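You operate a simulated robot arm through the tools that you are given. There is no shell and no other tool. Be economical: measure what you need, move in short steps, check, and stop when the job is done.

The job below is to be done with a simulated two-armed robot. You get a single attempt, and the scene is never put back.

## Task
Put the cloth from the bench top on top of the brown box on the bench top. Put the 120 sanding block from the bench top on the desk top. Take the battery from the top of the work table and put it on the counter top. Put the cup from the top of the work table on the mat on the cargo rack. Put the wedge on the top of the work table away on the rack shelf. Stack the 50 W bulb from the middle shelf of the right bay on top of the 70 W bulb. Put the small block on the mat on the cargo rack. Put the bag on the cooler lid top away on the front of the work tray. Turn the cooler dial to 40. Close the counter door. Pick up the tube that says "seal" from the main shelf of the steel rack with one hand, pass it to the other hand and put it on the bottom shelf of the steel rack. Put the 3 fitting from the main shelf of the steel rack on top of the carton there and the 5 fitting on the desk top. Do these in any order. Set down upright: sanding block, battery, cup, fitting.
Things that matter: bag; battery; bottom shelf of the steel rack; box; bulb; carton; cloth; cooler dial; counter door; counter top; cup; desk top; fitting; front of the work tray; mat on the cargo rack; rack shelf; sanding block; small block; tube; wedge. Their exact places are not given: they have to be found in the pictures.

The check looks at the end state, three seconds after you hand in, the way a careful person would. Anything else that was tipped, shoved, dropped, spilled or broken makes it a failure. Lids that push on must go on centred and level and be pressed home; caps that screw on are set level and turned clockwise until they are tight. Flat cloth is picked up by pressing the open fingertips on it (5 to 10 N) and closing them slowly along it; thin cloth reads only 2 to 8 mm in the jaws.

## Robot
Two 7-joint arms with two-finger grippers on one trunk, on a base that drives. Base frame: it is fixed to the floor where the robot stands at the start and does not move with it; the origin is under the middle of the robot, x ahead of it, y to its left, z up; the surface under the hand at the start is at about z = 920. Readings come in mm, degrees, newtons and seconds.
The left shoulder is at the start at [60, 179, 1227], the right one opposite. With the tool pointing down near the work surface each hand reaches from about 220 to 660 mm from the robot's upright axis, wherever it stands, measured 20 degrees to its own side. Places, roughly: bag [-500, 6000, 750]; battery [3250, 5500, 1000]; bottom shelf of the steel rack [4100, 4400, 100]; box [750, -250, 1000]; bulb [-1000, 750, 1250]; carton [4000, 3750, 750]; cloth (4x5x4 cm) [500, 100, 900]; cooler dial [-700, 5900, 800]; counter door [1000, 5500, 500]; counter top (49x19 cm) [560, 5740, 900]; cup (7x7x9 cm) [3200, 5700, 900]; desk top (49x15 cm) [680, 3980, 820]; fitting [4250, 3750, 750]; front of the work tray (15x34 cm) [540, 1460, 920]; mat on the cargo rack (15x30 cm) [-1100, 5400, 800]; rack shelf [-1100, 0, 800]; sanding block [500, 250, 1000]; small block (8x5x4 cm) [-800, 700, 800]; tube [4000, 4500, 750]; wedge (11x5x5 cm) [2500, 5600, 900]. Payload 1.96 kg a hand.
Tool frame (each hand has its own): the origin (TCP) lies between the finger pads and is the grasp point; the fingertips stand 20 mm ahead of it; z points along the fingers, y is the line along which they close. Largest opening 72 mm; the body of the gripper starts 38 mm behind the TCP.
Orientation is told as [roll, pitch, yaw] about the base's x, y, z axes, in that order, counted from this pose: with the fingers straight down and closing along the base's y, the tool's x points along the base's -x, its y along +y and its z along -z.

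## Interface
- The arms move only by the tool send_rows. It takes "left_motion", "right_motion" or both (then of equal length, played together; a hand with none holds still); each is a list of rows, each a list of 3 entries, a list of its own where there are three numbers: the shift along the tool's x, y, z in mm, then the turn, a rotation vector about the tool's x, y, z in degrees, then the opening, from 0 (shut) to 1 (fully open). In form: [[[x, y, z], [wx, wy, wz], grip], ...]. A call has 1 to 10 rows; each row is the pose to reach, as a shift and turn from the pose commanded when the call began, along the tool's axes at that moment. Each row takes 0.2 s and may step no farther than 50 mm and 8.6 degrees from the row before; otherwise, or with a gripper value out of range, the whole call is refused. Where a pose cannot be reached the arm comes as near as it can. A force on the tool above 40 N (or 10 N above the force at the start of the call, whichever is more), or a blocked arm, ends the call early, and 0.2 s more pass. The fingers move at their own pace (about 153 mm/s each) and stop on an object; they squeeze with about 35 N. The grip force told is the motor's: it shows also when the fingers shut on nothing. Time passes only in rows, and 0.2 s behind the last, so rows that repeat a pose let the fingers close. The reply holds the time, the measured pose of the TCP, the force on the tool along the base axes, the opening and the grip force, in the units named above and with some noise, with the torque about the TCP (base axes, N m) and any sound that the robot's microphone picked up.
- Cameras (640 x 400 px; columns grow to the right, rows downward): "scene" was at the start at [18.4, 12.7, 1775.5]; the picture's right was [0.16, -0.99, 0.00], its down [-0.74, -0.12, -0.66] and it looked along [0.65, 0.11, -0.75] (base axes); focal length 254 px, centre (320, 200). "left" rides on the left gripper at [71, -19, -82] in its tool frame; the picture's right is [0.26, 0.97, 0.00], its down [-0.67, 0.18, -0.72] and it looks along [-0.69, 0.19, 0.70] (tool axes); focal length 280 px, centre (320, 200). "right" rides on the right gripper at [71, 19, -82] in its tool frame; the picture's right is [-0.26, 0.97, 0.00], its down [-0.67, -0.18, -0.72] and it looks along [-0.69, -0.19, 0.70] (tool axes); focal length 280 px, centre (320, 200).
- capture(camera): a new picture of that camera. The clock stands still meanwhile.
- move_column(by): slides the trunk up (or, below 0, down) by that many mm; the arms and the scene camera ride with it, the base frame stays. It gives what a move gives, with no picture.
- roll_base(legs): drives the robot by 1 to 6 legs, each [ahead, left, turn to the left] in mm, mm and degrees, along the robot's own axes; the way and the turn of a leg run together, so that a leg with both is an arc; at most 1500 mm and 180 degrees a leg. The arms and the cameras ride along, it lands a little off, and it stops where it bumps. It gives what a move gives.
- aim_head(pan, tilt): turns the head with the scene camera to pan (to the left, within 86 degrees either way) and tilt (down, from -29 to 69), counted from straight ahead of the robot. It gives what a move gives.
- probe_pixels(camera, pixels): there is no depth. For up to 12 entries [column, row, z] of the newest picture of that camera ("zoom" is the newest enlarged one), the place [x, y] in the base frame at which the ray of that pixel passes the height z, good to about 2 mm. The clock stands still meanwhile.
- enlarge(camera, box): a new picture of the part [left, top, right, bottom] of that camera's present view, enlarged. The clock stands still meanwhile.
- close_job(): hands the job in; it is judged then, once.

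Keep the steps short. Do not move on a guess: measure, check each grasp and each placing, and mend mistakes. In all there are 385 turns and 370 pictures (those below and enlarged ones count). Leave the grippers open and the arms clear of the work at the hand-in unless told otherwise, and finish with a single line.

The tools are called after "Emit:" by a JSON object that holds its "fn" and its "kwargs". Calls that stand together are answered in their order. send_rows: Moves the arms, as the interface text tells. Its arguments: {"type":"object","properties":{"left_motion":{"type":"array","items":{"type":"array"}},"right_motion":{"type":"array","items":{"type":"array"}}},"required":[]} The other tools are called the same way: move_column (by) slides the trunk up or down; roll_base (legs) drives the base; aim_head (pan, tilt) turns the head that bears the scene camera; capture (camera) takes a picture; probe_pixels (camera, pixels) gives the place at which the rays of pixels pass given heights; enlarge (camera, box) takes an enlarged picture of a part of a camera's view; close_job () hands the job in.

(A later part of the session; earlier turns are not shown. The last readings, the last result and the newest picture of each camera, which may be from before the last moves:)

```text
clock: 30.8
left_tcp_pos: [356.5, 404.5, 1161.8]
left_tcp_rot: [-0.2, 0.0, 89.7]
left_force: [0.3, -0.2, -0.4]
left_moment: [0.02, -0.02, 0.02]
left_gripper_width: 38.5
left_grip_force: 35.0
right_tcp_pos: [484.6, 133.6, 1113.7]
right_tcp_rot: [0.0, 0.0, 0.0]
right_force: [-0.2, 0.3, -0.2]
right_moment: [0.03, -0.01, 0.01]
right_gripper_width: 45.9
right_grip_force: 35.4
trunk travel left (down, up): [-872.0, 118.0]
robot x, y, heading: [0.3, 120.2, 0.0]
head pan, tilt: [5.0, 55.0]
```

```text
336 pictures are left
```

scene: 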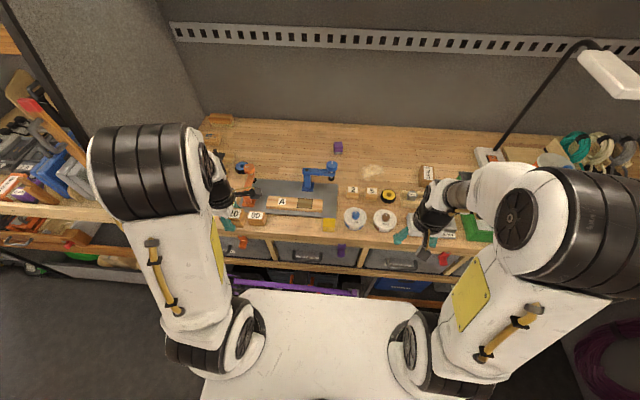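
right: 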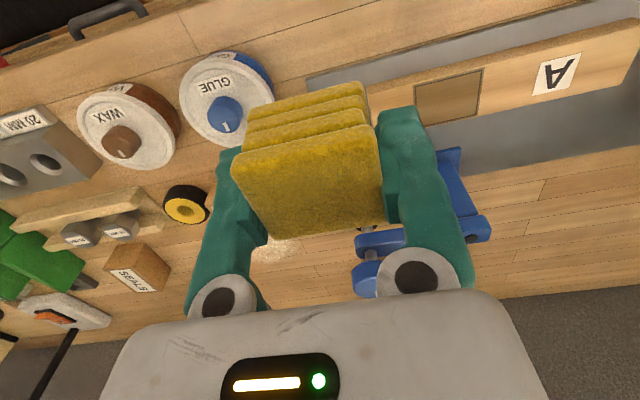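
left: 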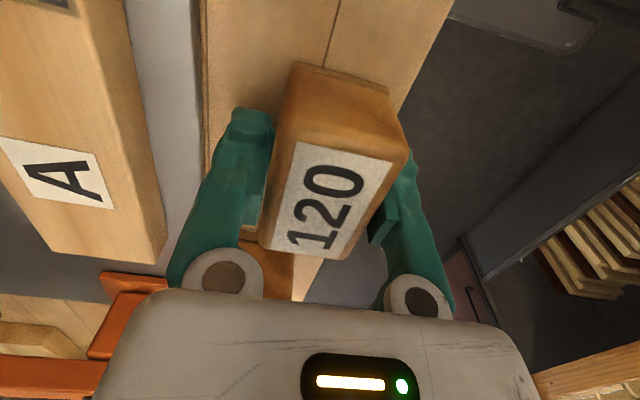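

Drive right 220, then look.

Emit:
{"fn": "roll_base", "kwargs": {"legs": [[0, -220, 0]]}}

Emit:
{"fn": "aim_head", "kwargs": {"pan": -15, "tilt": 35}}

Emit:
{"fn": "capture", "kwargs": {"camera": "scene"}}

```text
clock: 32.5
left_tcp_pos: [357.7, 183.9, 1161.4]
left_tcp_rot: [-0.2, 0.1, 89.8]
left_force: [0.1, -0.2, 0.0]
left_moment: [0.0, 0.02, 0.02]
left_gripper_width: 38.9
left_grip_force: 35.0
right_tcp_pos: [485.8, -86.5, 1114.0]
right_tcp_rot: [-0.1, 0.0, -0.1]
right_force: [-0.6, 0.0, -0.7]
right_moment: [-0.03, -0.02, 0.03]
right_gripper_width: 45.9
right_grip_force: 35.0
trunk travel left (down, up): [-872.0, 118.0]
robot x, y, heading: [2.7, -97.0, 0.1]
head pan, tilt: [5.0, 55.0]
```

```text
clock: 33.4
left_tcp_pos: [357.8, 182.1, 1161.8]
left_tcp_rot: [0.0, -0.1, 89.7]
left_force: [-0.2, -0.2, -1.5]
left_moment: [0.03, 0.04, 0.0]
left_gripper_width: 38.7
left_grip_force: 34.9
right_tcp_pos: [485.5, -87.2, 1113.7]
right_tcp_rot: [0.0, 0.0, 0.0]
right_force: [0.2, 0.3, -0.6]
right_moment: [0.02, 0.0, -0.01]
right_gripper_width: 45.9
right_grip_force: 34.7
trunk travel left (down, up): [-872.0, 118.0]
robot x, y, heading: [3.9, -100.6, 0.2]
head pan, tilt: [-15.0, 35.0]
```

```text
335 pictures are left
```

scene: 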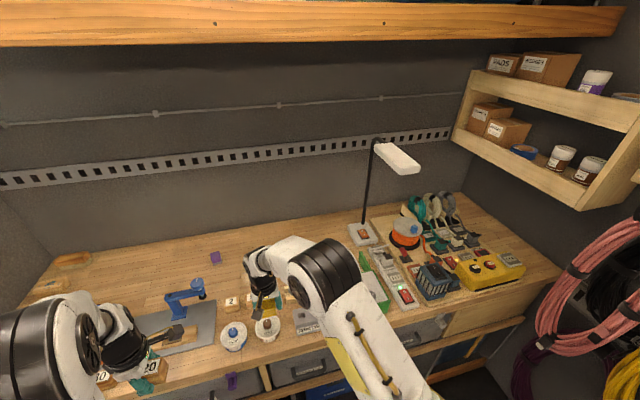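

Emit:
{"fn": "probe_pixels", "kwargs": {"camera": "scene", "pixels": [[362, 235, 925], [382, 150, 1300], [420, 170, 1300], [382, 150, 1200], [400, 150, 1400], [266, 300, 920]]}}

Emit:
{"fn": "roll_base", "kwargs": {"legs": [[120, 0, 0]]}}

Emit:
{"fn": "capture", "kwargs": {"camera": "scene"}}

```text
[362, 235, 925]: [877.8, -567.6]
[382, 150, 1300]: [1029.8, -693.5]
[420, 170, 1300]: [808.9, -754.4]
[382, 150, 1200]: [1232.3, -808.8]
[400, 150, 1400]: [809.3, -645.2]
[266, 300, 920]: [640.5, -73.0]
```

```text
clock: 34.6
left_tcp_pos: [475.8, 182.9, 1161.5]
left_tcp_rot: [-0.2, 0.1, 89.6]
left_force: [-0.3, 0.2, -1.2]
left_moment: [0.0, 0.04, -0.02]
left_gripper_width: 38.8
left_grip_force: 34.8
right_tcp_pos: [603.6, -86.5, 1114.4]
right_tcp_rot: [0.0, -0.1, 0.0]
right_force: [-0.3, -1.0, -0.6]
right_moment: [-0.01, -0.01, 0.0]
right_gripper_width: 46.2
right_grip_force: 34.6
trunk travel left (down, up): [-872.0, 118.0]
robot x, y, heading: [118.5, -101.9, -0.2]
head pan, tilt: [-15.0, 35.0]
```

```text
334 pictures are left
```

scene: 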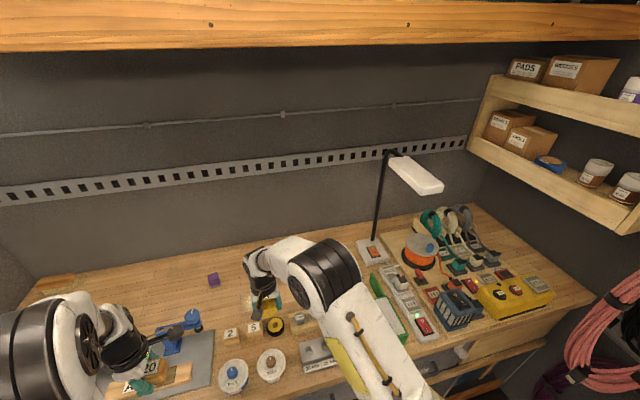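

The lamp is clear (y≈-570). Move the right hand over the box at (756,-262).

Emit:
{"fn": "send_rows", "kwargs": {"right_motion": [[[-25, -32, 0], [0, 0, 0], 0], [[-50, -62, 0], [0, 0, 0], 0], [[-78, -92, 0], [0, 0, 0], 0], [[-106, -122, 0], [0, 0, 0], 0], [[-132, -152, 0], [0, 0, 0], 0], [[-152, -175, 0], [0, 0, 0], 0]]}}

Emit:
{"fn": "capture", "kwargs": {"camera": "right"}}

Emit:
{"fn": "enlarge", "kwargs": {"camera": "scene", "box": [220, 220, 420, 345]}}

```text
clock: 36.0
left_tcp_pos: [476.2, 182.3, 1161.0]
left_tcp_rot: [-0.2, 0.0, 89.7]
left_force: [0.5, -0.8, -1.8]
left_moment: [-0.02, 0.01, -0.02]
left_gripper_width: 38.9
left_grip_force: 34.5
right_tcp_pos: [690.3, -188.1, 1114.0]
right_tcp_rot: [0.0, 0.0, 0.0]
right_force: [-0.7, 0.6, -0.8]
right_moment: [0.05, -0.02, -0.04]
right_gripper_width: 46.1
right_grip_force: 34.8
right hand out of reach, approached as far as the arm can: row 4, 5, 6
trunk travel left (down, up): [-872.0, 118.0]
robot x, y, heading: [124.2, -98.1, -0.3]
head pan, tilt: [-15.0, 35.0]
```

```text
333 pictures are left
```

right: 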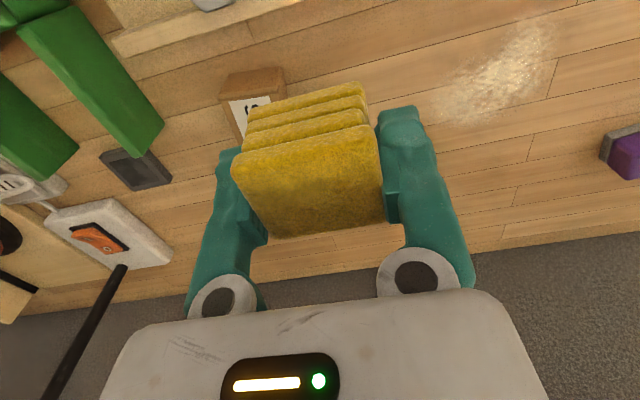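

```text
3.20 times, centred on (320, 282) of scene
```

zoom: 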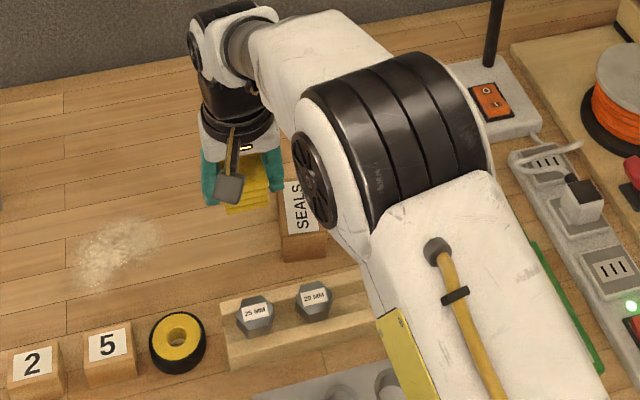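

Out of reach by ~70 mm. I'll look down at the clearance between base and bench.

Emit:
{"fn": "aim_head", "kwargs": {"pan": 0, "tilt": 69}}

Emit:
{"fn": "capture", "kwargs": {"camera": "scene"}}

```text
clock: 37.0
left_tcp_pos: [475.6, 183.4, 1160.6]
left_tcp_rot: [-0.2, 0.0, 89.6]
left_force: [0.6, -0.3, -0.9]
left_moment: [0.0, -0.03, -0.03]
left_gripper_width: 39.1
left_grip_force: 35.0
right_tcp_pos: [690.2, -186.6, 1114.1]
right_tcp_rot: [0.0, -0.2, 0.1]
right_force: [0.5, 0.7, -0.3]
right_moment: [-0.02, -0.01, 0.02]
right_gripper_width: 45.7
right_grip_force: 35.6
trunk travel left (down, up): [-872.0, 118.0]
robot x, y, heading: [119.2, -100.5, -0.2]
head pan, tilt: [0.0, 68.8]
```

```text
331 pictures are left
```

scene: 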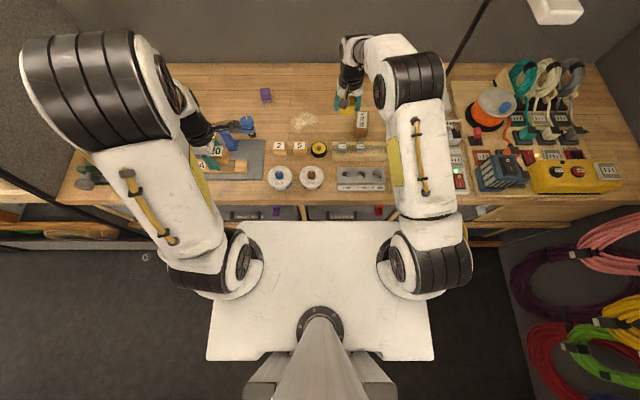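

Emit:
{"fn": "probe_pixels", "kwargs": {"camera": "scene", "pixels": [[320, 222, 1150], [320, 222, 1000], [320, 222, 900], [320, 222, 300], [320, 206, 920], [220, 222, 1100], [428, 222, 1100]]}}

```text
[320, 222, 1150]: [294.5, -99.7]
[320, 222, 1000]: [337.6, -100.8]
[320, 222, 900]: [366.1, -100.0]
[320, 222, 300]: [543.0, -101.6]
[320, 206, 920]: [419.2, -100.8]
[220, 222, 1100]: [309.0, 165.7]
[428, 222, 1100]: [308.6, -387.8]
```

Base front should still have room: forward 55 and left 40.

Emit:
{"fn": "roll_base", "kwargs": {"legs": [[0, 40, 0], [55, 0, 0]]}}

```text
clock: 38.4
left_tcp_pos: [494.5, 238.5, 1161.1]
left_tcp_rot: [0.0, 0.0, 91.9]
left_force: [-0.4, 0.0, -0.5]
left_moment: [-0.03, -0.01, 0.01]
left_gripper_width: 38.7
left_grip_force: 34.3
right_tcp_pos: [721.3, -122.3, 1112.2]
right_tcp_rot: [0.1, 0.1, 2.2]
right_force: [1.1, 0.9, -1.1]
right_moment: [-0.05, 0.04, 0.01]
right_gripper_width: 45.5
right_grip_force: 34.5
trunk travel left (down, up): [-872.0, 118.0]
robot x, y, heading: [146.6, -57.7, 2.3]
head pan, tilt: [0.0, 68.8]
```

It bumped at x≈147. Back off slightly, and look.

Emit:
{"fn": "roll_base", "kwargs": {"legs": [[-15, 0, -2.2]]}}

Emit:
{"fn": "aim_head", "kwargs": {"pan": 0, "tilt": 60}}

Emit:
{"fn": "capture", "kwargs": {"camera": "scene"}}

```text
clock: 39.2
left_tcp_pos: [493.7, 227.6, 1159.9]
left_tcp_rot: [0.2, 0.1, 89.7]
left_force: [-0.1, 0.8, -1.5]
left_moment: [-0.02, 0.03, 0.0]
left_gripper_width: 39.0
left_grip_force: 34.9
right_tcp_pos: [705.7, -142.2, 1112.1]
right_tcp_rot: [0.0, 0.0, 0.0]
right_force: [-0.5, 0.1, -0.1]
right_moment: [0.0, 0.05, -0.01]
right_gripper_width: 45.7
right_grip_force: 35.1
trunk travel left (down, up): [-872.0, 118.0]
robot x, y, heading: [132.5, -57.6, -0.2]
head pan, tilt: [0.0, 68.8]
```

```text
clock: 39.9
left_tcp_pos: [488.0, 226.7, 1161.2]
left_tcp_rot: [-0.1, 0.0, 89.6]
left_force: [0.2, -0.8, -1.4]
left_moment: [-0.02, 0.04, -0.02]
left_gripper_width: 38.7
left_grip_force: 35.1
right_tcp_pos: [702.1, -143.3, 1114.1]
right_tcp_rot: [0.0, -0.2, 0.0]
right_force: [0.9, -0.9, 0.3]
right_moment: [-0.02, -0.03, 0.01]
right_gripper_width: 45.8
right_grip_force: 34.6
trunk travel left (down, up): [-872.0, 118.0]
robot x, y, heading: [131.4, -58.1, 0.2]
head pan, tilt: [0.0, 60.0]
```

```text
330 pictures are left
```

scene: 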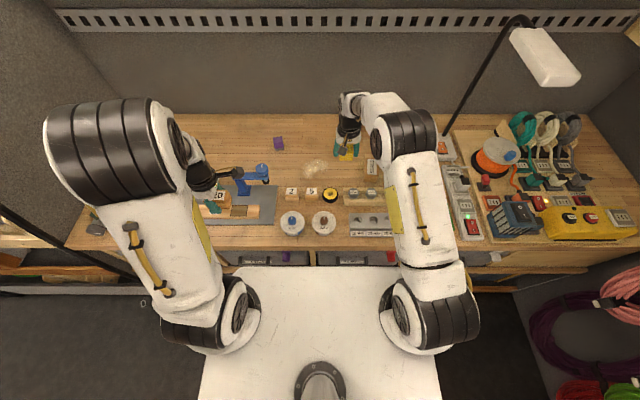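

No disturbance visible. The arm reaches farther when lower; lower the hand to ~1015, then extend toward the box.

Emit:
{"fn": "send_rows", "kwargs": {"right_motion": [[[0, 0, 45], [0, 0, 0], 0], [[0, 0, 90], [0, 0, 0], 0], [[-15, -40, 95], [0, 0, 0], 0], [[-25, -85, 95], [0, 0, 0], 0], [[-40, -119, 95], [0, 0, 0], 0], [[-54, -119, 95], [0, 0, 0], 0]]}}

Emit:
{"fn": "capture", "kwargs": {"camera": "right"}}

```text
clock: 41.3
left_tcp_pos: [487.1, 227.8, 1161.1]
left_tcp_rot: [-0.1, 0.1, 89.7]
left_force: [0.7, 0.5, -1.7]
left_moment: [-0.01, 0.03, 0.02]
left_gripper_width: 38.9
left_grip_force: 35.0
right_tcp_pos: [737.5, -251.7, 1018.8]
right_tcp_rot: [0.0, -0.1, 0.0]
right_force: [0.6, 0.0, -0.8]
right_moment: [-0.04, -0.01, 0.0]
right_gripper_width: 45.8
right_grip_force: 34.8
right hand out of reach, approached as far as the arm can: row 5, 6
trunk travel left (down, up): [-872.0, 118.0]
robot x, y, heading: [132.5, -59.2, -0.1]
head pan, tilt: [0.0, 60.0]
```

```text
329 pictures are left
```

right: 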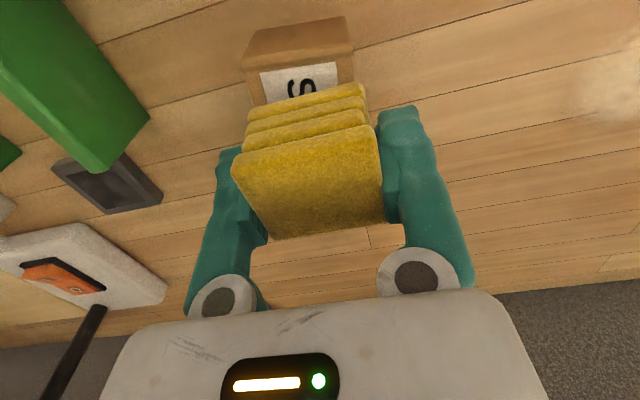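

Nearly there (18 mm short). Raise the trunk 70, then extend lower.

Emit:
{"fn": "move_column", "kwargs": {"by": 70}}

Emit:
{"fn": "send_rows", "kwargs": {"right_motion": [[[0, 0, 40], [0, 0, 0], 0], [[-8, -5, 70], [0, 0, 0], 0], [[-18, -9, 75], [0, 0, 0], 0], [[-19, -9, 82], [0, 0, 0], 0]]}}

Emit:
{"fn": "capture", "kwargs": {"camera": "right"}}

```text
clock: 42.4
left_tcp_pos: [487.3, 227.0, 1230.5]
left_tcp_rot: [-0.1, 0.2, 89.8]
left_force: [-0.1, -0.7, 0.1]
left_moment: [-0.02, 0.01, -0.03]
left_gripper_width: 38.9
left_grip_force: 34.8
right_tcp_pos: [737.6, -251.3, 1087.3]
right_tcp_rot: [0.0, -0.1, 0.2]
right_force: [0.4, 0.1, 0.4]
right_moment: [0.0, 0.04, 0.01]
right_gripper_width: 45.9
right_grip_force: 35.2
trunk travel left (down, up): [-942.0, 48.0]
robot x, y, heading: [129.5, -58.6, -0.2]
head pan, tilt: [0.0, 60.0]
```

```text
clock: 43.4
left_tcp_pos: [489.0, 227.4, 1230.4]
left_tcp_rot: [-0.1, 0.0, 89.7]
left_force: [0.4, 0.0, -1.6]
left_moment: [0.01, -0.01, 0.0]
left_gripper_width: 38.7
left_grip_force: 35.1
right_tcp_pos: [738.3, -249.3, 1023.8]
right_tcp_rot: [0.0, -0.1, 0.0]
right_force: [-0.6, -0.3, 0.8]
right_moment: [0.03, 0.0, 0.04]
right_gripper_width: 45.9
right_grip_force: 35.0
right hand out of reach, approached as far as the arm can: row 2, 3, 4
trunk travel left (down, up): [-942.0, 48.0]
robot x, y, heading: [127.4, -61.0, 0.2]
head pan, tilt: [0.0, 60.0]
```

```text
328 pictures are left
```

right: 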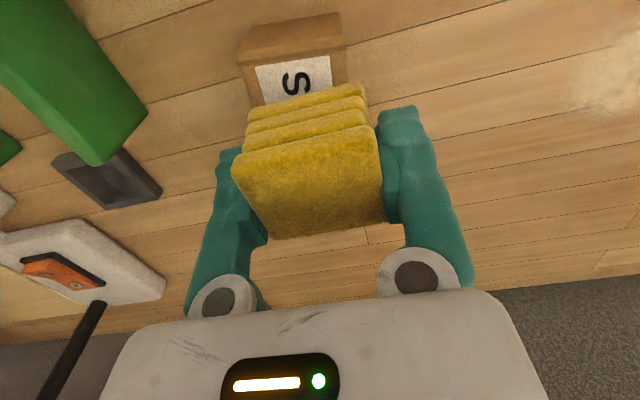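

Drive the base right 12 and ahead 12.

Emit:
{"fn": "roll_base", "kwargs": {"legs": [[0, -12, 0], [13, 0, 0]]}}

Emit:
{"fn": "enlarge", "kwargs": {"camera": "right", "box": [160, 0, 480, 200]}}

Emit:
{"fn": "enlarge", "kwargs": {"camera": "scene", "box": [300, 90, 460, 190]}}

```text
clock: 44.6
left_tcp_pos: [497.6, 214.9, 1230.1]
left_tcp_rot: [0.0, 0.1, 90.0]
left_force: [-0.5, 0.4, -1.6]
left_moment: [-0.03, -0.01, -0.02]
left_gripper_width: 39.1
left_grip_force: 35.2
right_tcp_pos: [749.1, -260.3, 1024.4]
right_tcp_rot: [0.0, 0.0, 0.3]
right_force: [0.3, -0.2, -1.0]
right_moment: [-0.01, 0.0, 0.0]
right_gripper_width: 45.8
right_grip_force: 35.1
trunk travel left (down, up): [-942.0, 48.0]
robot x, y, heading: [142.5, -70.9, 0.0]
head pan, tilt: [0.0, 60.0]
stopped in leg 2: the robot was blocked; the commanded pose is now the measured one
```

```text
2.00 times, centred on (320, 100) of right
```

zoom: 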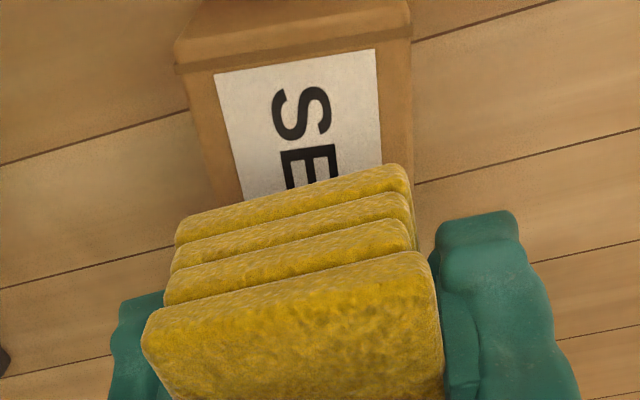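

```text
4.00 times, centred on (380, 140) of scene
```

zoom: 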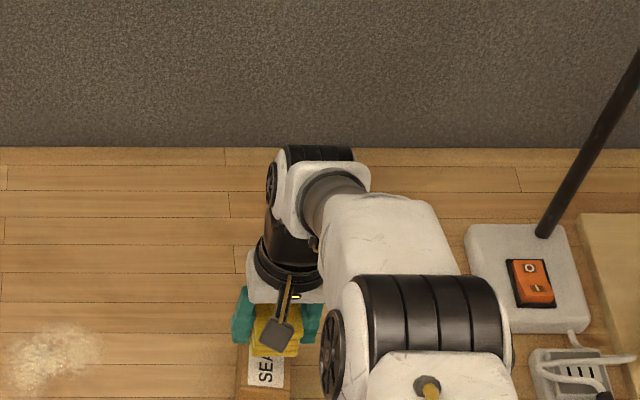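

Box front edge (713), y −282…−231; cloth hangs over it correctly. Lower gently.

Emit:
{"fn": "send_rows", "kwargs": {"right_motion": [[[0, 0, 20], [0, 0, 0], 0], [[0, 0, 34], [0, 0, 0], 0], [[0, 0, 38], [0, 0, 0], 0], [[0, 0, 38], [0, 0, 0], 0]]}}

Emit:
{"fn": "capture", "kwargs": {"camera": "right"}}

```text
clock: 45.6
left_tcp_pos: [496.6, 213.0, 1232.0]
left_tcp_rot: [-0.2, -0.1, 89.9]
left_force: [0.1, -0.4, -1.2]
left_moment: [0.04, -0.02, -0.05]
left_gripper_width: 38.8
left_grip_force: 35.1
right_tcp_pos: [743.1, -261.1, 992.5]
right_tcp_rot: [0.2, -0.3, 0.2]
right_force: [0.3, -0.4, -0.3]
right_moment: [0.01, 0.01, -0.01]
right_gripper_width: 46.0
right_grip_force: 35.4
right hand out of reach, approached as far as the arm can: row 2, 3, 4
trunk travel left (down, up): [-942.0, 48.0]
robot x, y, heading: [139.7, -71.8, 0.2]
head pan, tilt: [0.0, 60.0]
```

```text
325 pictures are left
```

right: 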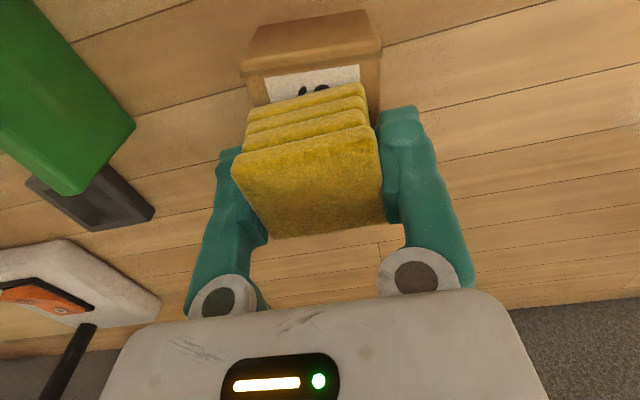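

Use the column to lower further by 8.

Emit:
{"fn": "move_column", "kwargs": {"by": -8}}

```text
clock: 46.2
left_tcp_pos: [494.0, 214.3, 1224.7]
left_tcp_rot: [-0.3, 0.0, 89.9]
left_force: [0.4, 0.1, -1.2]
left_moment: [-0.02, 0.0, -0.01]
left_gripper_width: 38.7
left_grip_force: 35.3
right_tcp_pos: [743.3, -260.3, 989.0]
right_tcp_rot: [-0.1, -0.8, 0.1]
right_force: [1.9, -2.7, 37.2]
right_moment: [-0.2, 0.84, 0.04]
right_gripper_width: 45.8
right_grip_force: 34.9
trunk travel left (down, up): [-934.0, 56.0]
robot x, y, heading: [143.2, -70.2, 0.4]
head pan, tilt: [0.0, 60.0]
```

Contact (37 N). Relieve 3 mm and open slowly.

Emit:
{"fn": "move_column", "kwargs": {"by": 3}}

Emit:
{"fn": "send_rows", "kwargs": {"right_motion": [[[0, 0, 0], [0, 0, 0], 0.75], [[0, 0, 0], [0, 0, 0], 0.85], [[0, 0, 0], [0, 0, 0], 0.85]]}}

Emit:
{"fn": "capture", "kwargs": {"camera": "right"}}

```text
clock: 46.7
left_tcp_pos: [494.2, 214.2, 1227.0]
left_tcp_rot: [-0.2, 0.1, 89.9]
left_force: [-0.2, 0.6, -0.8]
left_moment: [0.0, -0.02, -0.01]
left_gripper_width: 39.0
left_grip_force: 35.2
right_tcp_pos: [743.3, -258.7, 988.1]
right_tcp_rot: [0.0, -0.7, 0.2]
right_force: [10.3, -3.3, 30.3]
right_moment: [-0.01, 0.28, 0.02]
right_gripper_width: 45.7
right_grip_force: 34.9
trunk travel left (down, up): [-937.0, 53.0]
robot x, y, heading: [141.8, -70.6, 0.4]
head pan, tilt: [0.0, 60.0]
```

```text
clock: 47.5
left_tcp_pos: [497.1, 213.1, 1226.4]
left_tcp_rot: [0.0, 0.0, 89.9]
left_force: [0.0, 0.3, -0.9]
left_moment: [0.02, 0.0, -0.03]
left_gripper_width: 38.9
left_grip_force: 35.4
right_tcp_pos: [742.5, -262.0, 986.3]
right_tcp_rot: [0.0, -0.3, 0.2]
right_force: [-0.2, -0.4, -0.3]
right_moment: [-0.01, -0.02, 0.02]
right_gripper_width: 61.4
right_grip_force: 0.2
trunk travel left (down, up): [-937.0, 53.0]
robot x, y, heading: [142.7, -66.0, 0.3]
head pan, tilt: [0.0, 60.0]
```

```text
324 pictures are left
```

right: 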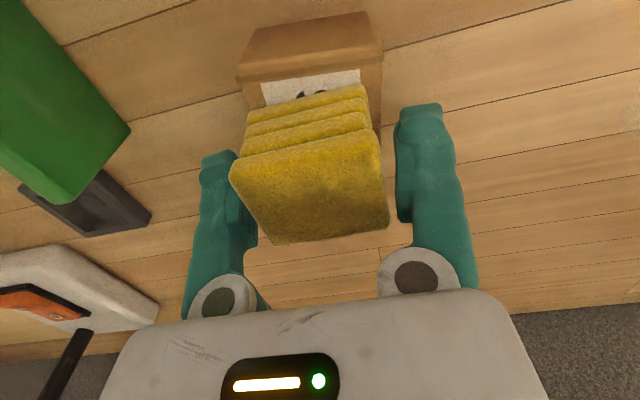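

Cloth released and standing on the box. Rise by the column (50), then retract.

Emit:
{"fn": "move_column", "kwargs": {"by": 50}}

Emit:
{"fn": "send_rows", "kwargs": {"right_motion": [[[0, 0, -20], [0, 0, 0], 0.85], [[40, 0, -50], [0, 0, 0], 0.85], [[85, 0, -65], [0, 0, 0], 1], [[130, 0, -80], [0, 0, 0], 1], [[175, 0, -90], [0, 0, 0], 1], [[220, 0, -90], [0, 0, 0], 1]]}}

Emit:
{"fn": "aim_head", "kwargs": {"pan": -10, "tilt": 55}}

Emit:
{"fn": "capture", "kwargs": {"camera": "scene"}}

Emit:
{"fn": "capture", "kwargs": {"camera": "right"}}

```text
clock: 48.5
left_tcp_pos: [496.6, 213.6, 1277.0]
left_tcp_rot: [-0.1, 0.0, 89.9]
left_force: [-0.2, 0.1, -1.2]
left_moment: [-0.01, 0.03, -0.01]
left_gripper_width: 39.0
left_grip_force: 34.7
right_tcp_pos: [743.5, -259.7, 1037.1]
right_tcp_rot: [0.1, -0.3, 0.2]
right_force: [0.6, 0.1, 0.5]
right_moment: [0.01, -0.02, 0.01]
right_gripper_width: 61.0
right_grip_force: 0.1
trunk travel left (down, up): [-987.0, 3.0]
robot x, y, heading: [141.3, -69.6, 0.2]
head pan, tilt: [0.0, 60.0]
```

```text
clock: 49.9
left_tcp_pos: [495.5, 212.9, 1275.6]
left_tcp_rot: [-0.2, 0.1, 89.9]
left_force: [-0.6, 0.0, -1.2]
left_moment: [-0.02, 0.01, 0.02]
left_gripper_width: 39.1
left_grip_force: 34.9
right_tcp_pos: [522.4, -261.3, 1127.8]
right_tcp_rot: [0.0, -0.4, 0.2]
right_force: [0.4, 0.2, 0.4]
right_moment: [-0.02, -0.03, -0.02]
right_gripper_width: 72.1
right_grip_force: 0.0
trunk travel left (down, up): [-987.0, 3.0]
robot x, y, heading: [142.5, -69.8, 0.1]
head pan, tilt: [0.0, 60.0]
```

```text
clock: 50.6
left_tcp_pos: [496.5, 213.5, 1276.4]
left_tcp_rot: [-0.1, 0.0, 89.9]
left_force: [-0.5, 0.4, -1.2]
left_moment: [0.02, -0.01, 0.03]
left_gripper_width: 38.8
left_grip_force: 34.8
right_tcp_pos: [521.5, -262.0, 1127.2]
right_tcp_rot: [0.0, -0.3, 0.2]
right_force: [0.3, 0.3, 0.3]
right_moment: [-0.03, 0.03, -0.01]
right_gripper_width: 72.2
right_grip_force: 0.1
trunk travel left (down, up): [-987.0, 3.0]
robot x, y, heading: [137.1, -73.1, 0.2]
head pan, tilt: [-10.0, 55.0]
```

```text
323 pictures are left
```

scene: 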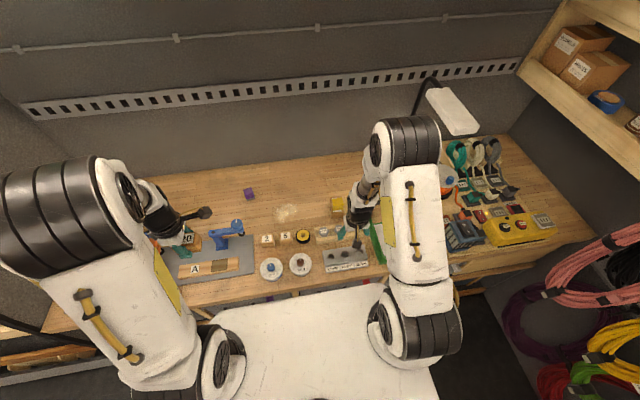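

```text
322 pictures are left
```

right: 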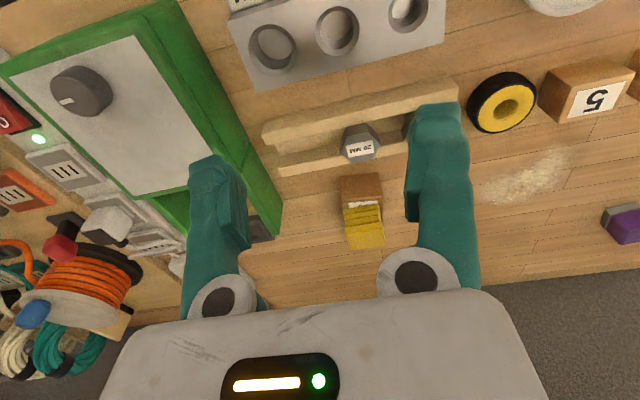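

Cloth done. Back away from the bench and look left along the way.

Emit:
{"fn": "roll_base", "kwargs": {"legs": [[-220, 0, 0]]}}

Emit:
{"fn": "aim_head", "kwargs": {"pan": 80, "tilt": 25}}

Emit:
{"fn": "capture", "kwargs": {"camera": "scene"}}

```text
clock: 52.3
left_tcp_pos: [280.1, 213.1, 1275.6]
left_tcp_rot: [0.0, 0.1, 89.9]
left_force: [-0.7, 0.0, -1.4]
left_moment: [-0.02, 0.03, -0.01]
left_gripper_width: 38.9
left_grip_force: 35.4
right_tcp_pos: [308.3, -261.3, 1126.2]
right_tcp_rot: [0.0, -0.2, 0.4]
right_force: [0.4, 0.1, 0.2]
right_moment: [0.01, 0.01, 0.01]
right_gripper_width: 71.9
right_grip_force: 0.0
trunk travel left (down, up): [-987.0, 3.0]
robot x, y, heading: [-76.0, -72.7, 0.2]
head pan, tilt: [-10.0, 55.0]
```

```text
clock: 53.9
left_tcp_pos: [277.1, 212.3, 1276.1]
left_tcp_rot: [-0.2, 0.0, 89.9]
left_force: [0.3, 0.0, -0.9]
left_moment: [0.01, -0.01, 0.0]
left_gripper_width: 38.7
left_grip_force: 34.9
right_tcp_pos: [304.7, -261.3, 1126.0]
right_tcp_rot: [0.0, -0.3, 0.3]
right_force: [-0.1, 0.1, -0.8]
right_moment: [-0.02, 0.0, 0.0]
right_gripper_width: 72.0
right_grip_force: 0.0
trunk travel left (down, up): [-987.0, 3.0]
robot x, y, heading: [-78.8, -74.9, 0.1]
head pan, tilt: [80.0, 25.0]
```

```text
321 pictures are left
```

scene: 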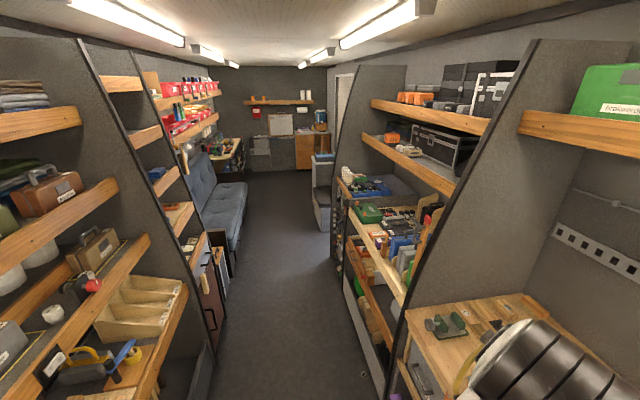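

Corridor with racks on both sides. Probe widths at the floor and shelf edges.

Emit:
{"fn": "probe_pixels", "kwargs": {"camera": "scene", "pixels": [[215, 385, 0], [225, 310, 0], [390, 360, 0], [335, 290, 0], [186, 288, 800], [150, 238, 1050], [118, 182, 1250], [405, 310, 900]]}}

Emit:
{"fn": "enlarge", "kwargs": {"camera": "scene", "box": [0, 80, 260, 400]}}

```text
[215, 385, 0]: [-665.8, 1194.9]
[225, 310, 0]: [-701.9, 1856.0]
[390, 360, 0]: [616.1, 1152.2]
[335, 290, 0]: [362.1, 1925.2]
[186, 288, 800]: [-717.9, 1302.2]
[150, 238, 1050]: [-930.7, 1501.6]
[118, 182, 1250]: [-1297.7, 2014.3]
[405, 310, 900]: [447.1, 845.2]
```

```text
1.25 times, centred on (130, 240) of scene
```

zoom: 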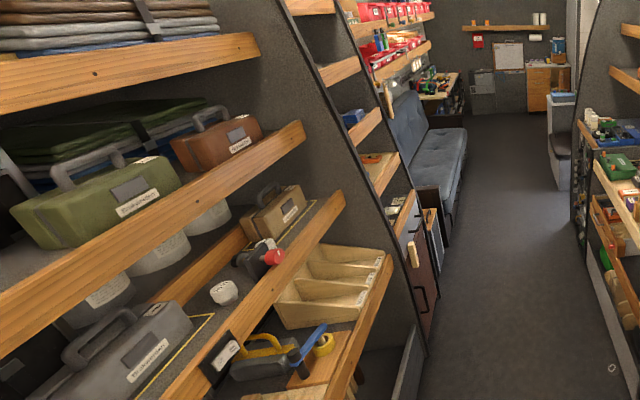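

Corridor spans x −680…445. Turn 180° in place (hands' radius ~455, fits).

Emit:
{"fn": "roll_base", "kwargs": {"legs": [[0, 0, 90], [0, 0, 90]]}}

Emit:
{"fn": "aim_head", "kwargs": {"pan": -40, "tilt": 30}}

Emit:
{"fn": "capture", "kwargs": {"camera": "scene"}}

```text
clock: 62.0
left_tcp_pos: [-431.5, -361.4, 1276.1]
left_tcp_rot: [-0.1, 0.1, -89.2]
left_force: [-0.9, -1.0, -1.1]
left_moment: [-0.04, 0.01, 0.02]
left_gripper_width: 38.9
left_grip_force: 35.1
right_tcp_pos: [-464.4, 114.1, 1126.0]
right_tcp_rot: [0.0, -0.5, -178.9]
right_force: [-0.2, -0.4, 0.3]
right_moment: [0.0, 0.01, 0.01]
right_gripper_width: 72.3
right_grip_force: 0.0
trunk travel left (down, up): [-987.0, 3.0]
robot x, y, heading: [-77.0, -69.5, -178.8]
head pan, tilt: [80.0, 25.0]
```

```text
clock: 64.0
left_tcp_pos: [-431.1, -360.9, 1275.9]
left_tcp_rot: [-0.2, 0.0, -89.2]
left_force: [-0.7, 0.7, -1.5]
left_moment: [0.01, 0.02, 0.02]
left_gripper_width: 38.8
left_grip_force: 34.4
right_tcp_pos: [-464.9, 112.2, 1125.5]
right_tcp_rot: [-0.1, -0.3, -179.0]
right_force: [0.1, 0.9, -0.2]
right_moment: [0.01, -0.01, -0.01]
right_gripper_width: 71.9
right_grip_force: 0.0
trunk travel left (down, up): [-987.0, 3.0]
robot x, y, heading: [-80.1, -70.4, -178.9]
head pan, tilt: [-40.0, 30.0]
```

```text
319 pictures are left
```

scene: 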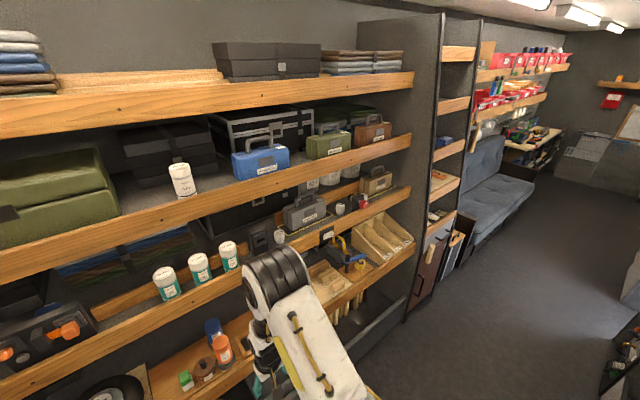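

Strafe to y≈550 (robot's right) and look at the bay.

Emit:
{"fn": "roll_base", "kwargs": {"legs": [[0, -650, -1.1]]}}

Emit:
{"fn": "aim_head", "kwargs": {"pan": -10, "tilt": 38}}

Emit:
{"fn": "capture", "kwargs": {"camera": "scene"}}

```text
clock: 67.6
left_tcp_pos: [-442.0, 295.9, 1274.7]
left_tcp_rot: [0.0, 0.1, -90.4]
left_force: [0.3, -0.3, -0.6]
left_moment: [0.01, -0.01, 0.0]
left_gripper_width: 38.8
left_grip_force: 35.4
right_tcp_pos: [-466.4, 771.8, 1126.9]
right_tcp_rot: [0.0, -0.4, -180.0]
right_force: [1.0, -0.1, 0.1]
right_moment: [-0.01, -0.01, -0.04]
right_gripper_width: 71.9
right_grip_force: 0.1
trunk travel left (down, up): [-987.0, 3.0]
robot x, y, heading: [-84.3, 577.3, 180.0]
head pan, tilt: [-40.0, 30.0]
```

```text
clock: 68.6
left_tcp_pos: [-441.2, 297.3, 1275.8]
left_tcp_rot: [-0.1, 0.0, -90.4]
left_force: [0.6, 0.2, -0.9]
left_moment: [-0.03, -0.03, 0.0]
left_gripper_width: 38.8
left_grip_force: 34.8
right_tcp_pos: [-466.1, 772.7, 1126.1]
right_tcp_rot: [0.0, -0.4, -180.0]
right_force: [0.4, 0.2, 0.2]
right_moment: [0.0, 0.0, -0.01]
right_gripper_width: 72.2
right_grip_force: 0.0
trunk travel left (down, up): [-987.0, 3.0]
robot x, y, heading: [-81.8, 577.6, 180.0]
head pan, tilt: [-10.0, 38.0]
```

```text
318 pictures are left
```

scene: 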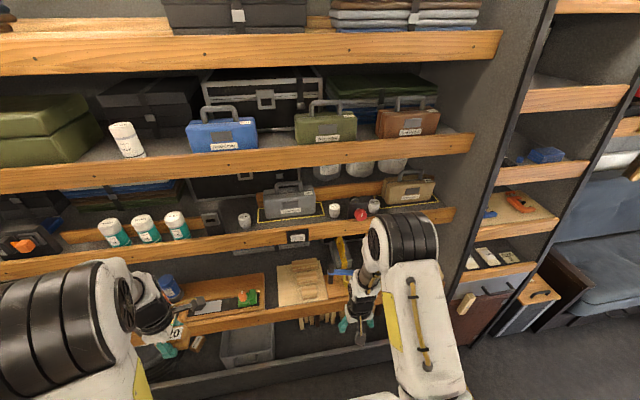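

Emit:
{"fn": "enlarge", "kwargs": {"camera": "scene", "box": [190, 160, 450, 322]}}

Emit:
{"fn": "capture", "kwargs": {"camera": "right"}}

```text
2.46 times, centred on (320, 241) of scene
```

zoom: 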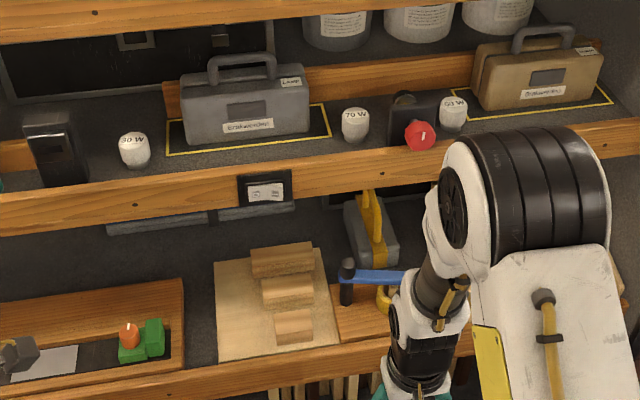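

```text
316 pictures are left
```

right: 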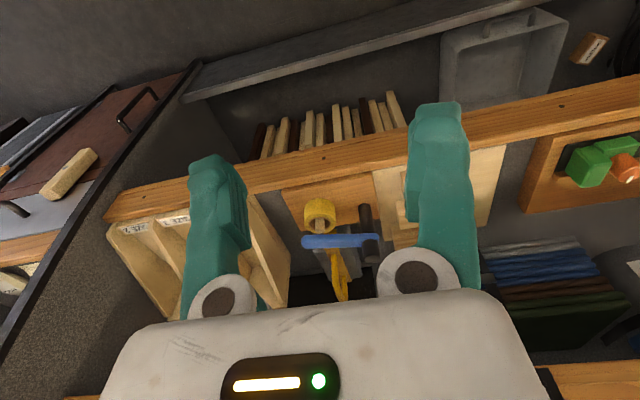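

Emit:
{"fn": "enlarge", "kwargs": {"camera": "scene", "box": [310, 180, 410, 243]}}

Emit:
{"fn": "enlarge", "kwargs": {"camera": "scene", "box": [265, 245, 365, 308]}}

```text
6.35 times, centred on (360, 212) of scene
```

zoom: 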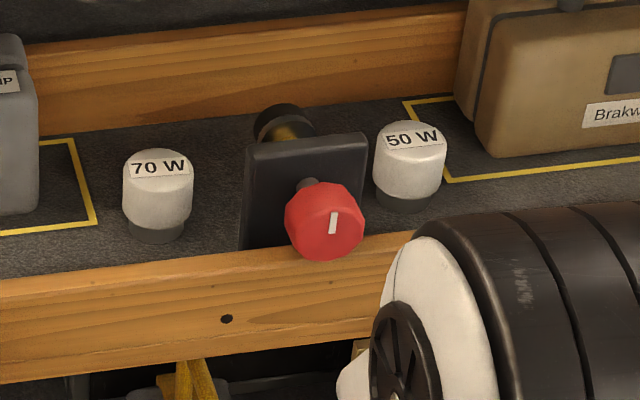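

```text
6.35 times, centred on (315, 276) of scene
```

zoom: 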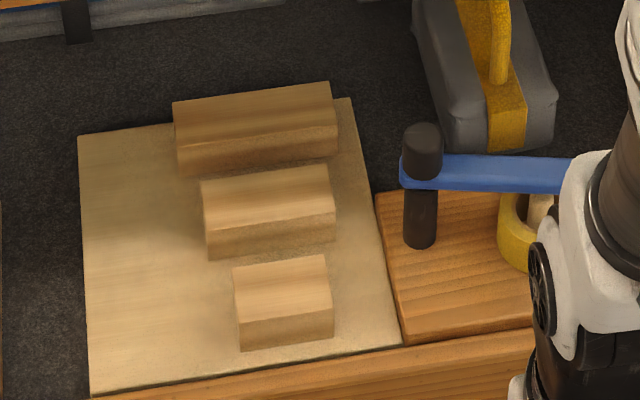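

Emit:
{"fn": "probe_pixels", "kwargs": {"camera": "scene", "pixels": [[334.8, 217.5, 1150], [334.8, 217.5, 1200], [334.8, 217.5, 1250], [373.5, 212.5, 1150], [373.5, 212.5, 1200], [373.5, 212.5, 1250], [334.8, 205, 1300], [320, 224, 1200], [320, 224, 1250], [320, 224, 1150]]}}

```text
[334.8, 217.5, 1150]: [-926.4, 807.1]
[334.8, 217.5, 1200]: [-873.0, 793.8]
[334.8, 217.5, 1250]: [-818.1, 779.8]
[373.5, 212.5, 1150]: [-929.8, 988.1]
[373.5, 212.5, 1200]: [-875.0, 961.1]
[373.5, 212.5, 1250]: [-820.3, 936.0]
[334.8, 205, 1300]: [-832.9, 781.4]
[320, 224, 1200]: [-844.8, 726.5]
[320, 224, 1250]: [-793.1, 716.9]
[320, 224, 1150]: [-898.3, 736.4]
```

Lower the trunk by 300 for a second view to triangulate heights.

Emit:
{"fn": "move_column", "kwargs": {"by": -300}}

Emit:
{"fn": "enlarge", "kwargs": {"camera": "scene", "box": [260, 60, 460, 185]}}

Emit:
{"fn": "capture", "kwargs": {"camera": "scene"}}

```text
clock: 71.6
left_tcp_pos: [-442.3, 298.0, 976.8]
left_tcp_rot: [0.0, -0.1, -90.4]
left_force: [-0.4, 0.4, -1.7]
left_moment: [0.0, 0.02, -0.04]
left_gripper_width: 38.5
left_grip_force: 35.2
right_tcp_pos: [-467.8, 773.3, 826.6]
right_tcp_rot: [0.0, -0.5, -180.0]
right_force: [-1.1, -1.0, -0.1]
right_moment: [0.0, 0.01, 0.03]
right_gripper_width: 72.3
right_grip_force: 0.0
trunk travel left (down, up): [-687.0, 303.0]
robot x, y, heading: [-87.3, 581.7, 179.8]
head pan, tilt: [-10.0, 38.0]
```

```text
3.20 times, centred on (360, 122) of scene
```

zoom: 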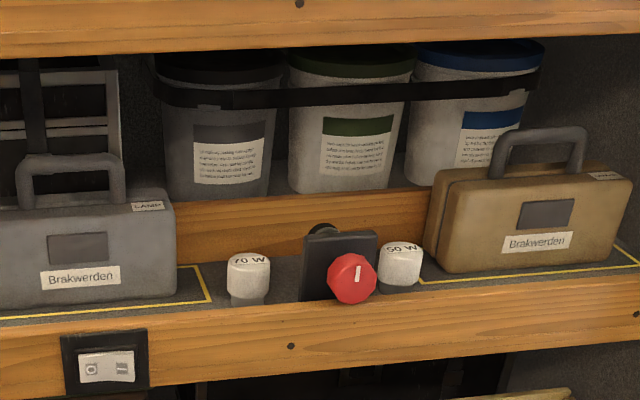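

```text
312 pictures are left
```

scene: 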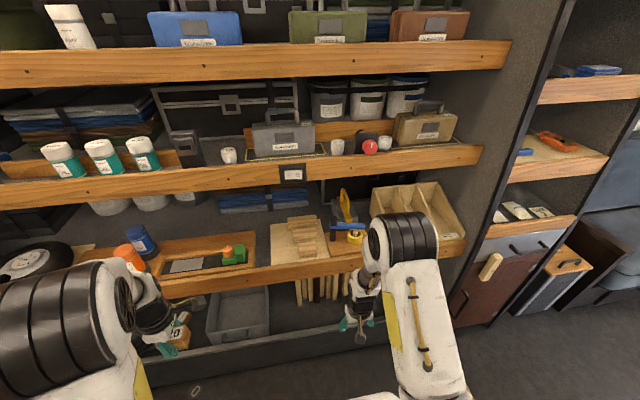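

Emit:
{"fn": "probe_pixels", "kwargs": {"camera": "scene", "pixels": [[336.9, 154.4, 1100], [336.9, 154.4, 1150], [336.9, 154.4, 1200], [384.7, 150.6, 1100], [384.7, 150.6, 1150], [338, 141, 1200], [338, 141, 1150], [400, 105, 1400], [336, 240, 800], [336, 240, 850]]}}

```text
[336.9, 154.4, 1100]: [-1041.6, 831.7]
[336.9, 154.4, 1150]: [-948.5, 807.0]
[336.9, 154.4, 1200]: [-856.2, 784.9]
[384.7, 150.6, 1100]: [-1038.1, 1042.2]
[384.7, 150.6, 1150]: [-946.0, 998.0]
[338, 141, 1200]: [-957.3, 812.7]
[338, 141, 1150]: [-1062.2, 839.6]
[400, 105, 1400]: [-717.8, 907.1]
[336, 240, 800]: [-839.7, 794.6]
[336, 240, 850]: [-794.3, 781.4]
```

Triangulated: shelf z≈1175, 70W bulb ≈(-910,798), 50W ≈(-918,977), height ≈48; next shelf's lip bottom ≈1428. I'll use a tilted grasp. First raise the trunk 240, pull the left hand in, and tilt the right hand 50°.

Emit:
{"fn": "move_column", "kwargs": {"by": 240}}

Emit:
{"fn": "send_rows", "kwargs": {"left_motion": [[[0, 30, 0], [0, 0, 0], 0], [[0, 60, 0], [0, 0, 0], 0], [[0, 90, 0], [0, 0, 0], 0], [[0, 120, 0], [0, 0, 0], 0], [[0, 120, 0], [0, 0, 0], 0], [[0, 120, 0], [0, 0, 0], 0]], "right_motion": [[[0, 0, -20], [0, -8.4, 0], 1], [[0, 0, -50], [0, -16.8, 0], 1], [[0, 0, -80], [0, -25.2, 0], 1], [[0, 0, -110], [0, -33.6, 0], 1], [[0, 0, -140], [0, -42, 0], 1], [[0, 0, -160], [0, -50, 0], 1]]}}

```text
clock: 74.1
left_tcp_pos: [-442.5, 297.0, 1216.7]
left_tcp_rot: [-0.1, 0.0, -90.2]
left_force: [-0.5, 0.4, -1.4]
left_moment: [0.02, -0.02, -0.01]
left_gripper_width: 38.9
left_grip_force: 35.0
right_tcp_pos: [-468.6, 771.5, 1067.5]
right_tcp_rot: [0.0, -0.5, -180.0]
right_force: [0.3, 0.5, 0.5]
right_moment: [0.01, 0.02, -0.02]
right_gripper_width: 72.2
right_grip_force: 0.2
trunk travel left (down, up): [-927.0, 63.0]
robot x, y, heading: [-86.2, 580.1, 179.8]
head pan, tilt: [-10.0, 38.0]
```

```text
clock: 75.5
left_tcp_pos: [-347.7, 282.7, 1219.3]
left_tcp_rot: [-0.1, 0.1, -90.2]
left_force: [0.3, 0.0, -1.3]
left_moment: [-0.01, 0.0, -0.02]
left_gripper_width: 38.5
left_grip_force: 35.1
left hand out of reach, approached as far as the arm can: row 3, 4, 5, 6
right_tcp_pos: [-522.4, 777.3, 1219.4]
right_tcp_rot: [0.1, -50.5, 180.1]
right_force: [-0.4, 0.1, 0.0]
right_moment: [0.0, 0.0, -0.02]
right_gripper_width: 71.8
right_grip_force: 0.1
right hand out of reach, approached as far as the arm can: row 4, 5, 6
trunk travel left (down, up): [-927.0, 63.0]
robot x, y, heading: [-84.4, 580.4, 180.2]
head pan, tilt: [-10.0, 38.0]
```

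Strafe right 150, then ahead 190.

Emit:
{"fn": "roll_base", "kwargs": {"legs": [[0, -150, 0], [190, 0, 0]]}}

Emit:
{"fn": "capture", "kwargs": {"camera": "scene"}}

Emit:
{"fn": "capture", "kwargs": {"camera": "right"}}

```text
clock: 78.0
left_tcp_pos: [-536.1, 433.2, 1218.7]
left_tcp_rot: [-0.2, 0.0, -90.3]
left_force: [0.9, 0.2, -0.8]
left_moment: [0.0, 0.01, 0.02]
left_gripper_width: 38.8
left_grip_force: 35.0
right_tcp_pos: [-710.8, 927.3, 1220.2]
right_tcp_rot: [0.1, -50.5, -180.0]
right_force: [0.0, 0.3, 0.0]
right_moment: [-0.02, 0.01, -0.02]
right_gripper_width: 72.3
right_grip_force: 0.1
trunk travel left (down, up): [-927.0, 63.0]
robot x, y, heading: [-276.7, 732.5, -180.2]
head pan, tilt: [-10.0, 38.0]
```

```text
311 pictures are left
```

scene: 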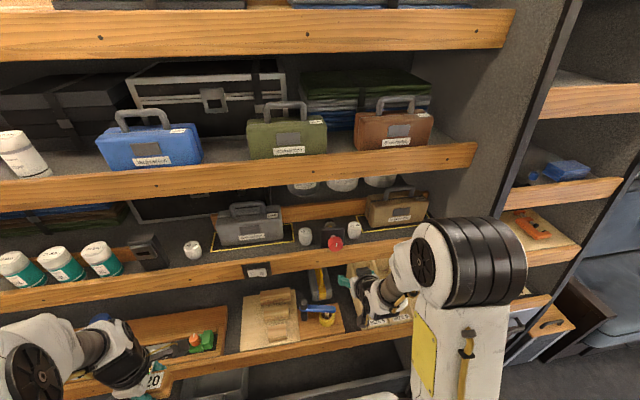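

```text
310 pictures are left
```

right: 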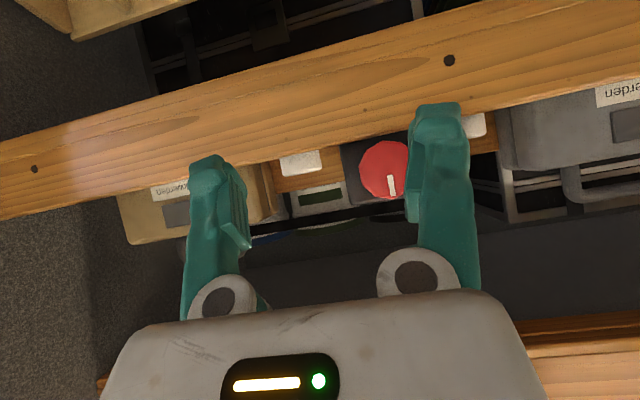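

Emit:
{"fn": "enlarge", "kwargs": {"camera": "scene", "box": [270, 205, 390, 280]}}

Emit:
{"fn": "enlarge", "kwargs": {"camera": "right", "box": [200, 90, 520, 290]}}

```text
5.33 times, centred on (330, 242) of scene
```

zoom: 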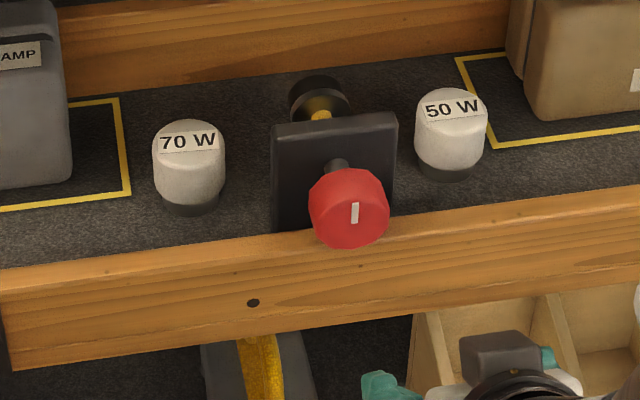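

```text
2.00 times, centred on (360, 190) of right
```

zoom: 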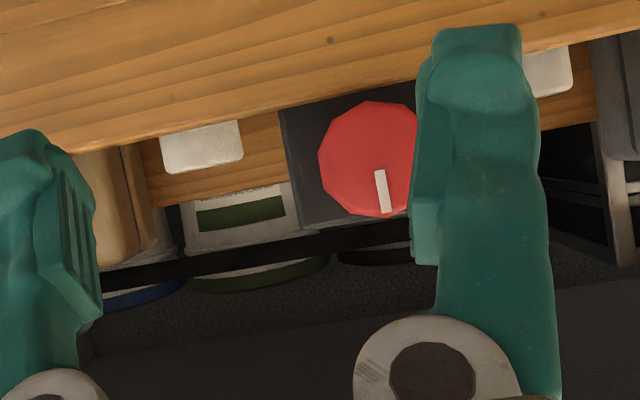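

Emit:
{"fn": "probe_pixels", "kwargs": {"camera": "scene", "pixels": [[353.7, 235.6, 1170], [353.7, 235.6, 1175], [353.7, 235.6, 1180], [354.4, 225.3, 1220], [354.4, 225.3, 1225], [305.8, 242.1, 1175], [305.3, 231.3, 1222], [347.5, 225, 1215], [361, 224, 1215]]}}

Emit:
{"fn": "probe_pixels", "kwargs": {"camera": "right", "pixels": [[301, 174, 1222], [301, 174, 1226], [301, 174, 1230], [284, 170, 1222], [320, 168, 1222]]}}

```text
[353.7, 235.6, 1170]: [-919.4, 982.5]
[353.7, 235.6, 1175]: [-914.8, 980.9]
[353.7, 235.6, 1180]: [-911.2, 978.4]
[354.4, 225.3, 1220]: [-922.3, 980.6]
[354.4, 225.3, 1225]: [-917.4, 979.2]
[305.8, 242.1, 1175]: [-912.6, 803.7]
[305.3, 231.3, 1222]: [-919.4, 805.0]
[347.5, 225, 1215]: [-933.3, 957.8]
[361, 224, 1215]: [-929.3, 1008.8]
```

```text
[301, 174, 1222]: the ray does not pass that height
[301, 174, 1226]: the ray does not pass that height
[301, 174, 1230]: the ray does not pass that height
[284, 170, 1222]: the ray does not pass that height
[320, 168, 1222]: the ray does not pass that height
```

Bulb centres: 50W (-916,980), 70W (-915,804), z 1175–1225, Ø≈50. Drive 30 closer.

Emit:
{"fn": "roll_base", "kwargs": {"legs": [[30, 0, 0]]}}

```text
clock: 78.8
left_tcp_pos: [-561.3, 432.0, 1220.8]
left_tcp_rot: [-0.2, 0.1, -90.4]
left_force: [1.2, -0.5, -0.3]
left_moment: [0.02, 0.06, 0.0]
left_gripper_width: 38.8
left_grip_force: 34.6
right_tcp_pos: [-735.6, 929.0, 1220.3]
right_tcp_rot: [0.1, -50.6, -180.0]
right_force: [0.4, 1.1, -0.3]
right_moment: [-0.01, 0.05, 0.03]
right_gripper_width: 72.1
right_grip_force: 0.1
trunk travel left (down, up): [-927.0, 63.0]
robot x, y, heading: [-302.0, 730.3, -179.9]
head pan, tilt: [-10.0, 38.0]
```

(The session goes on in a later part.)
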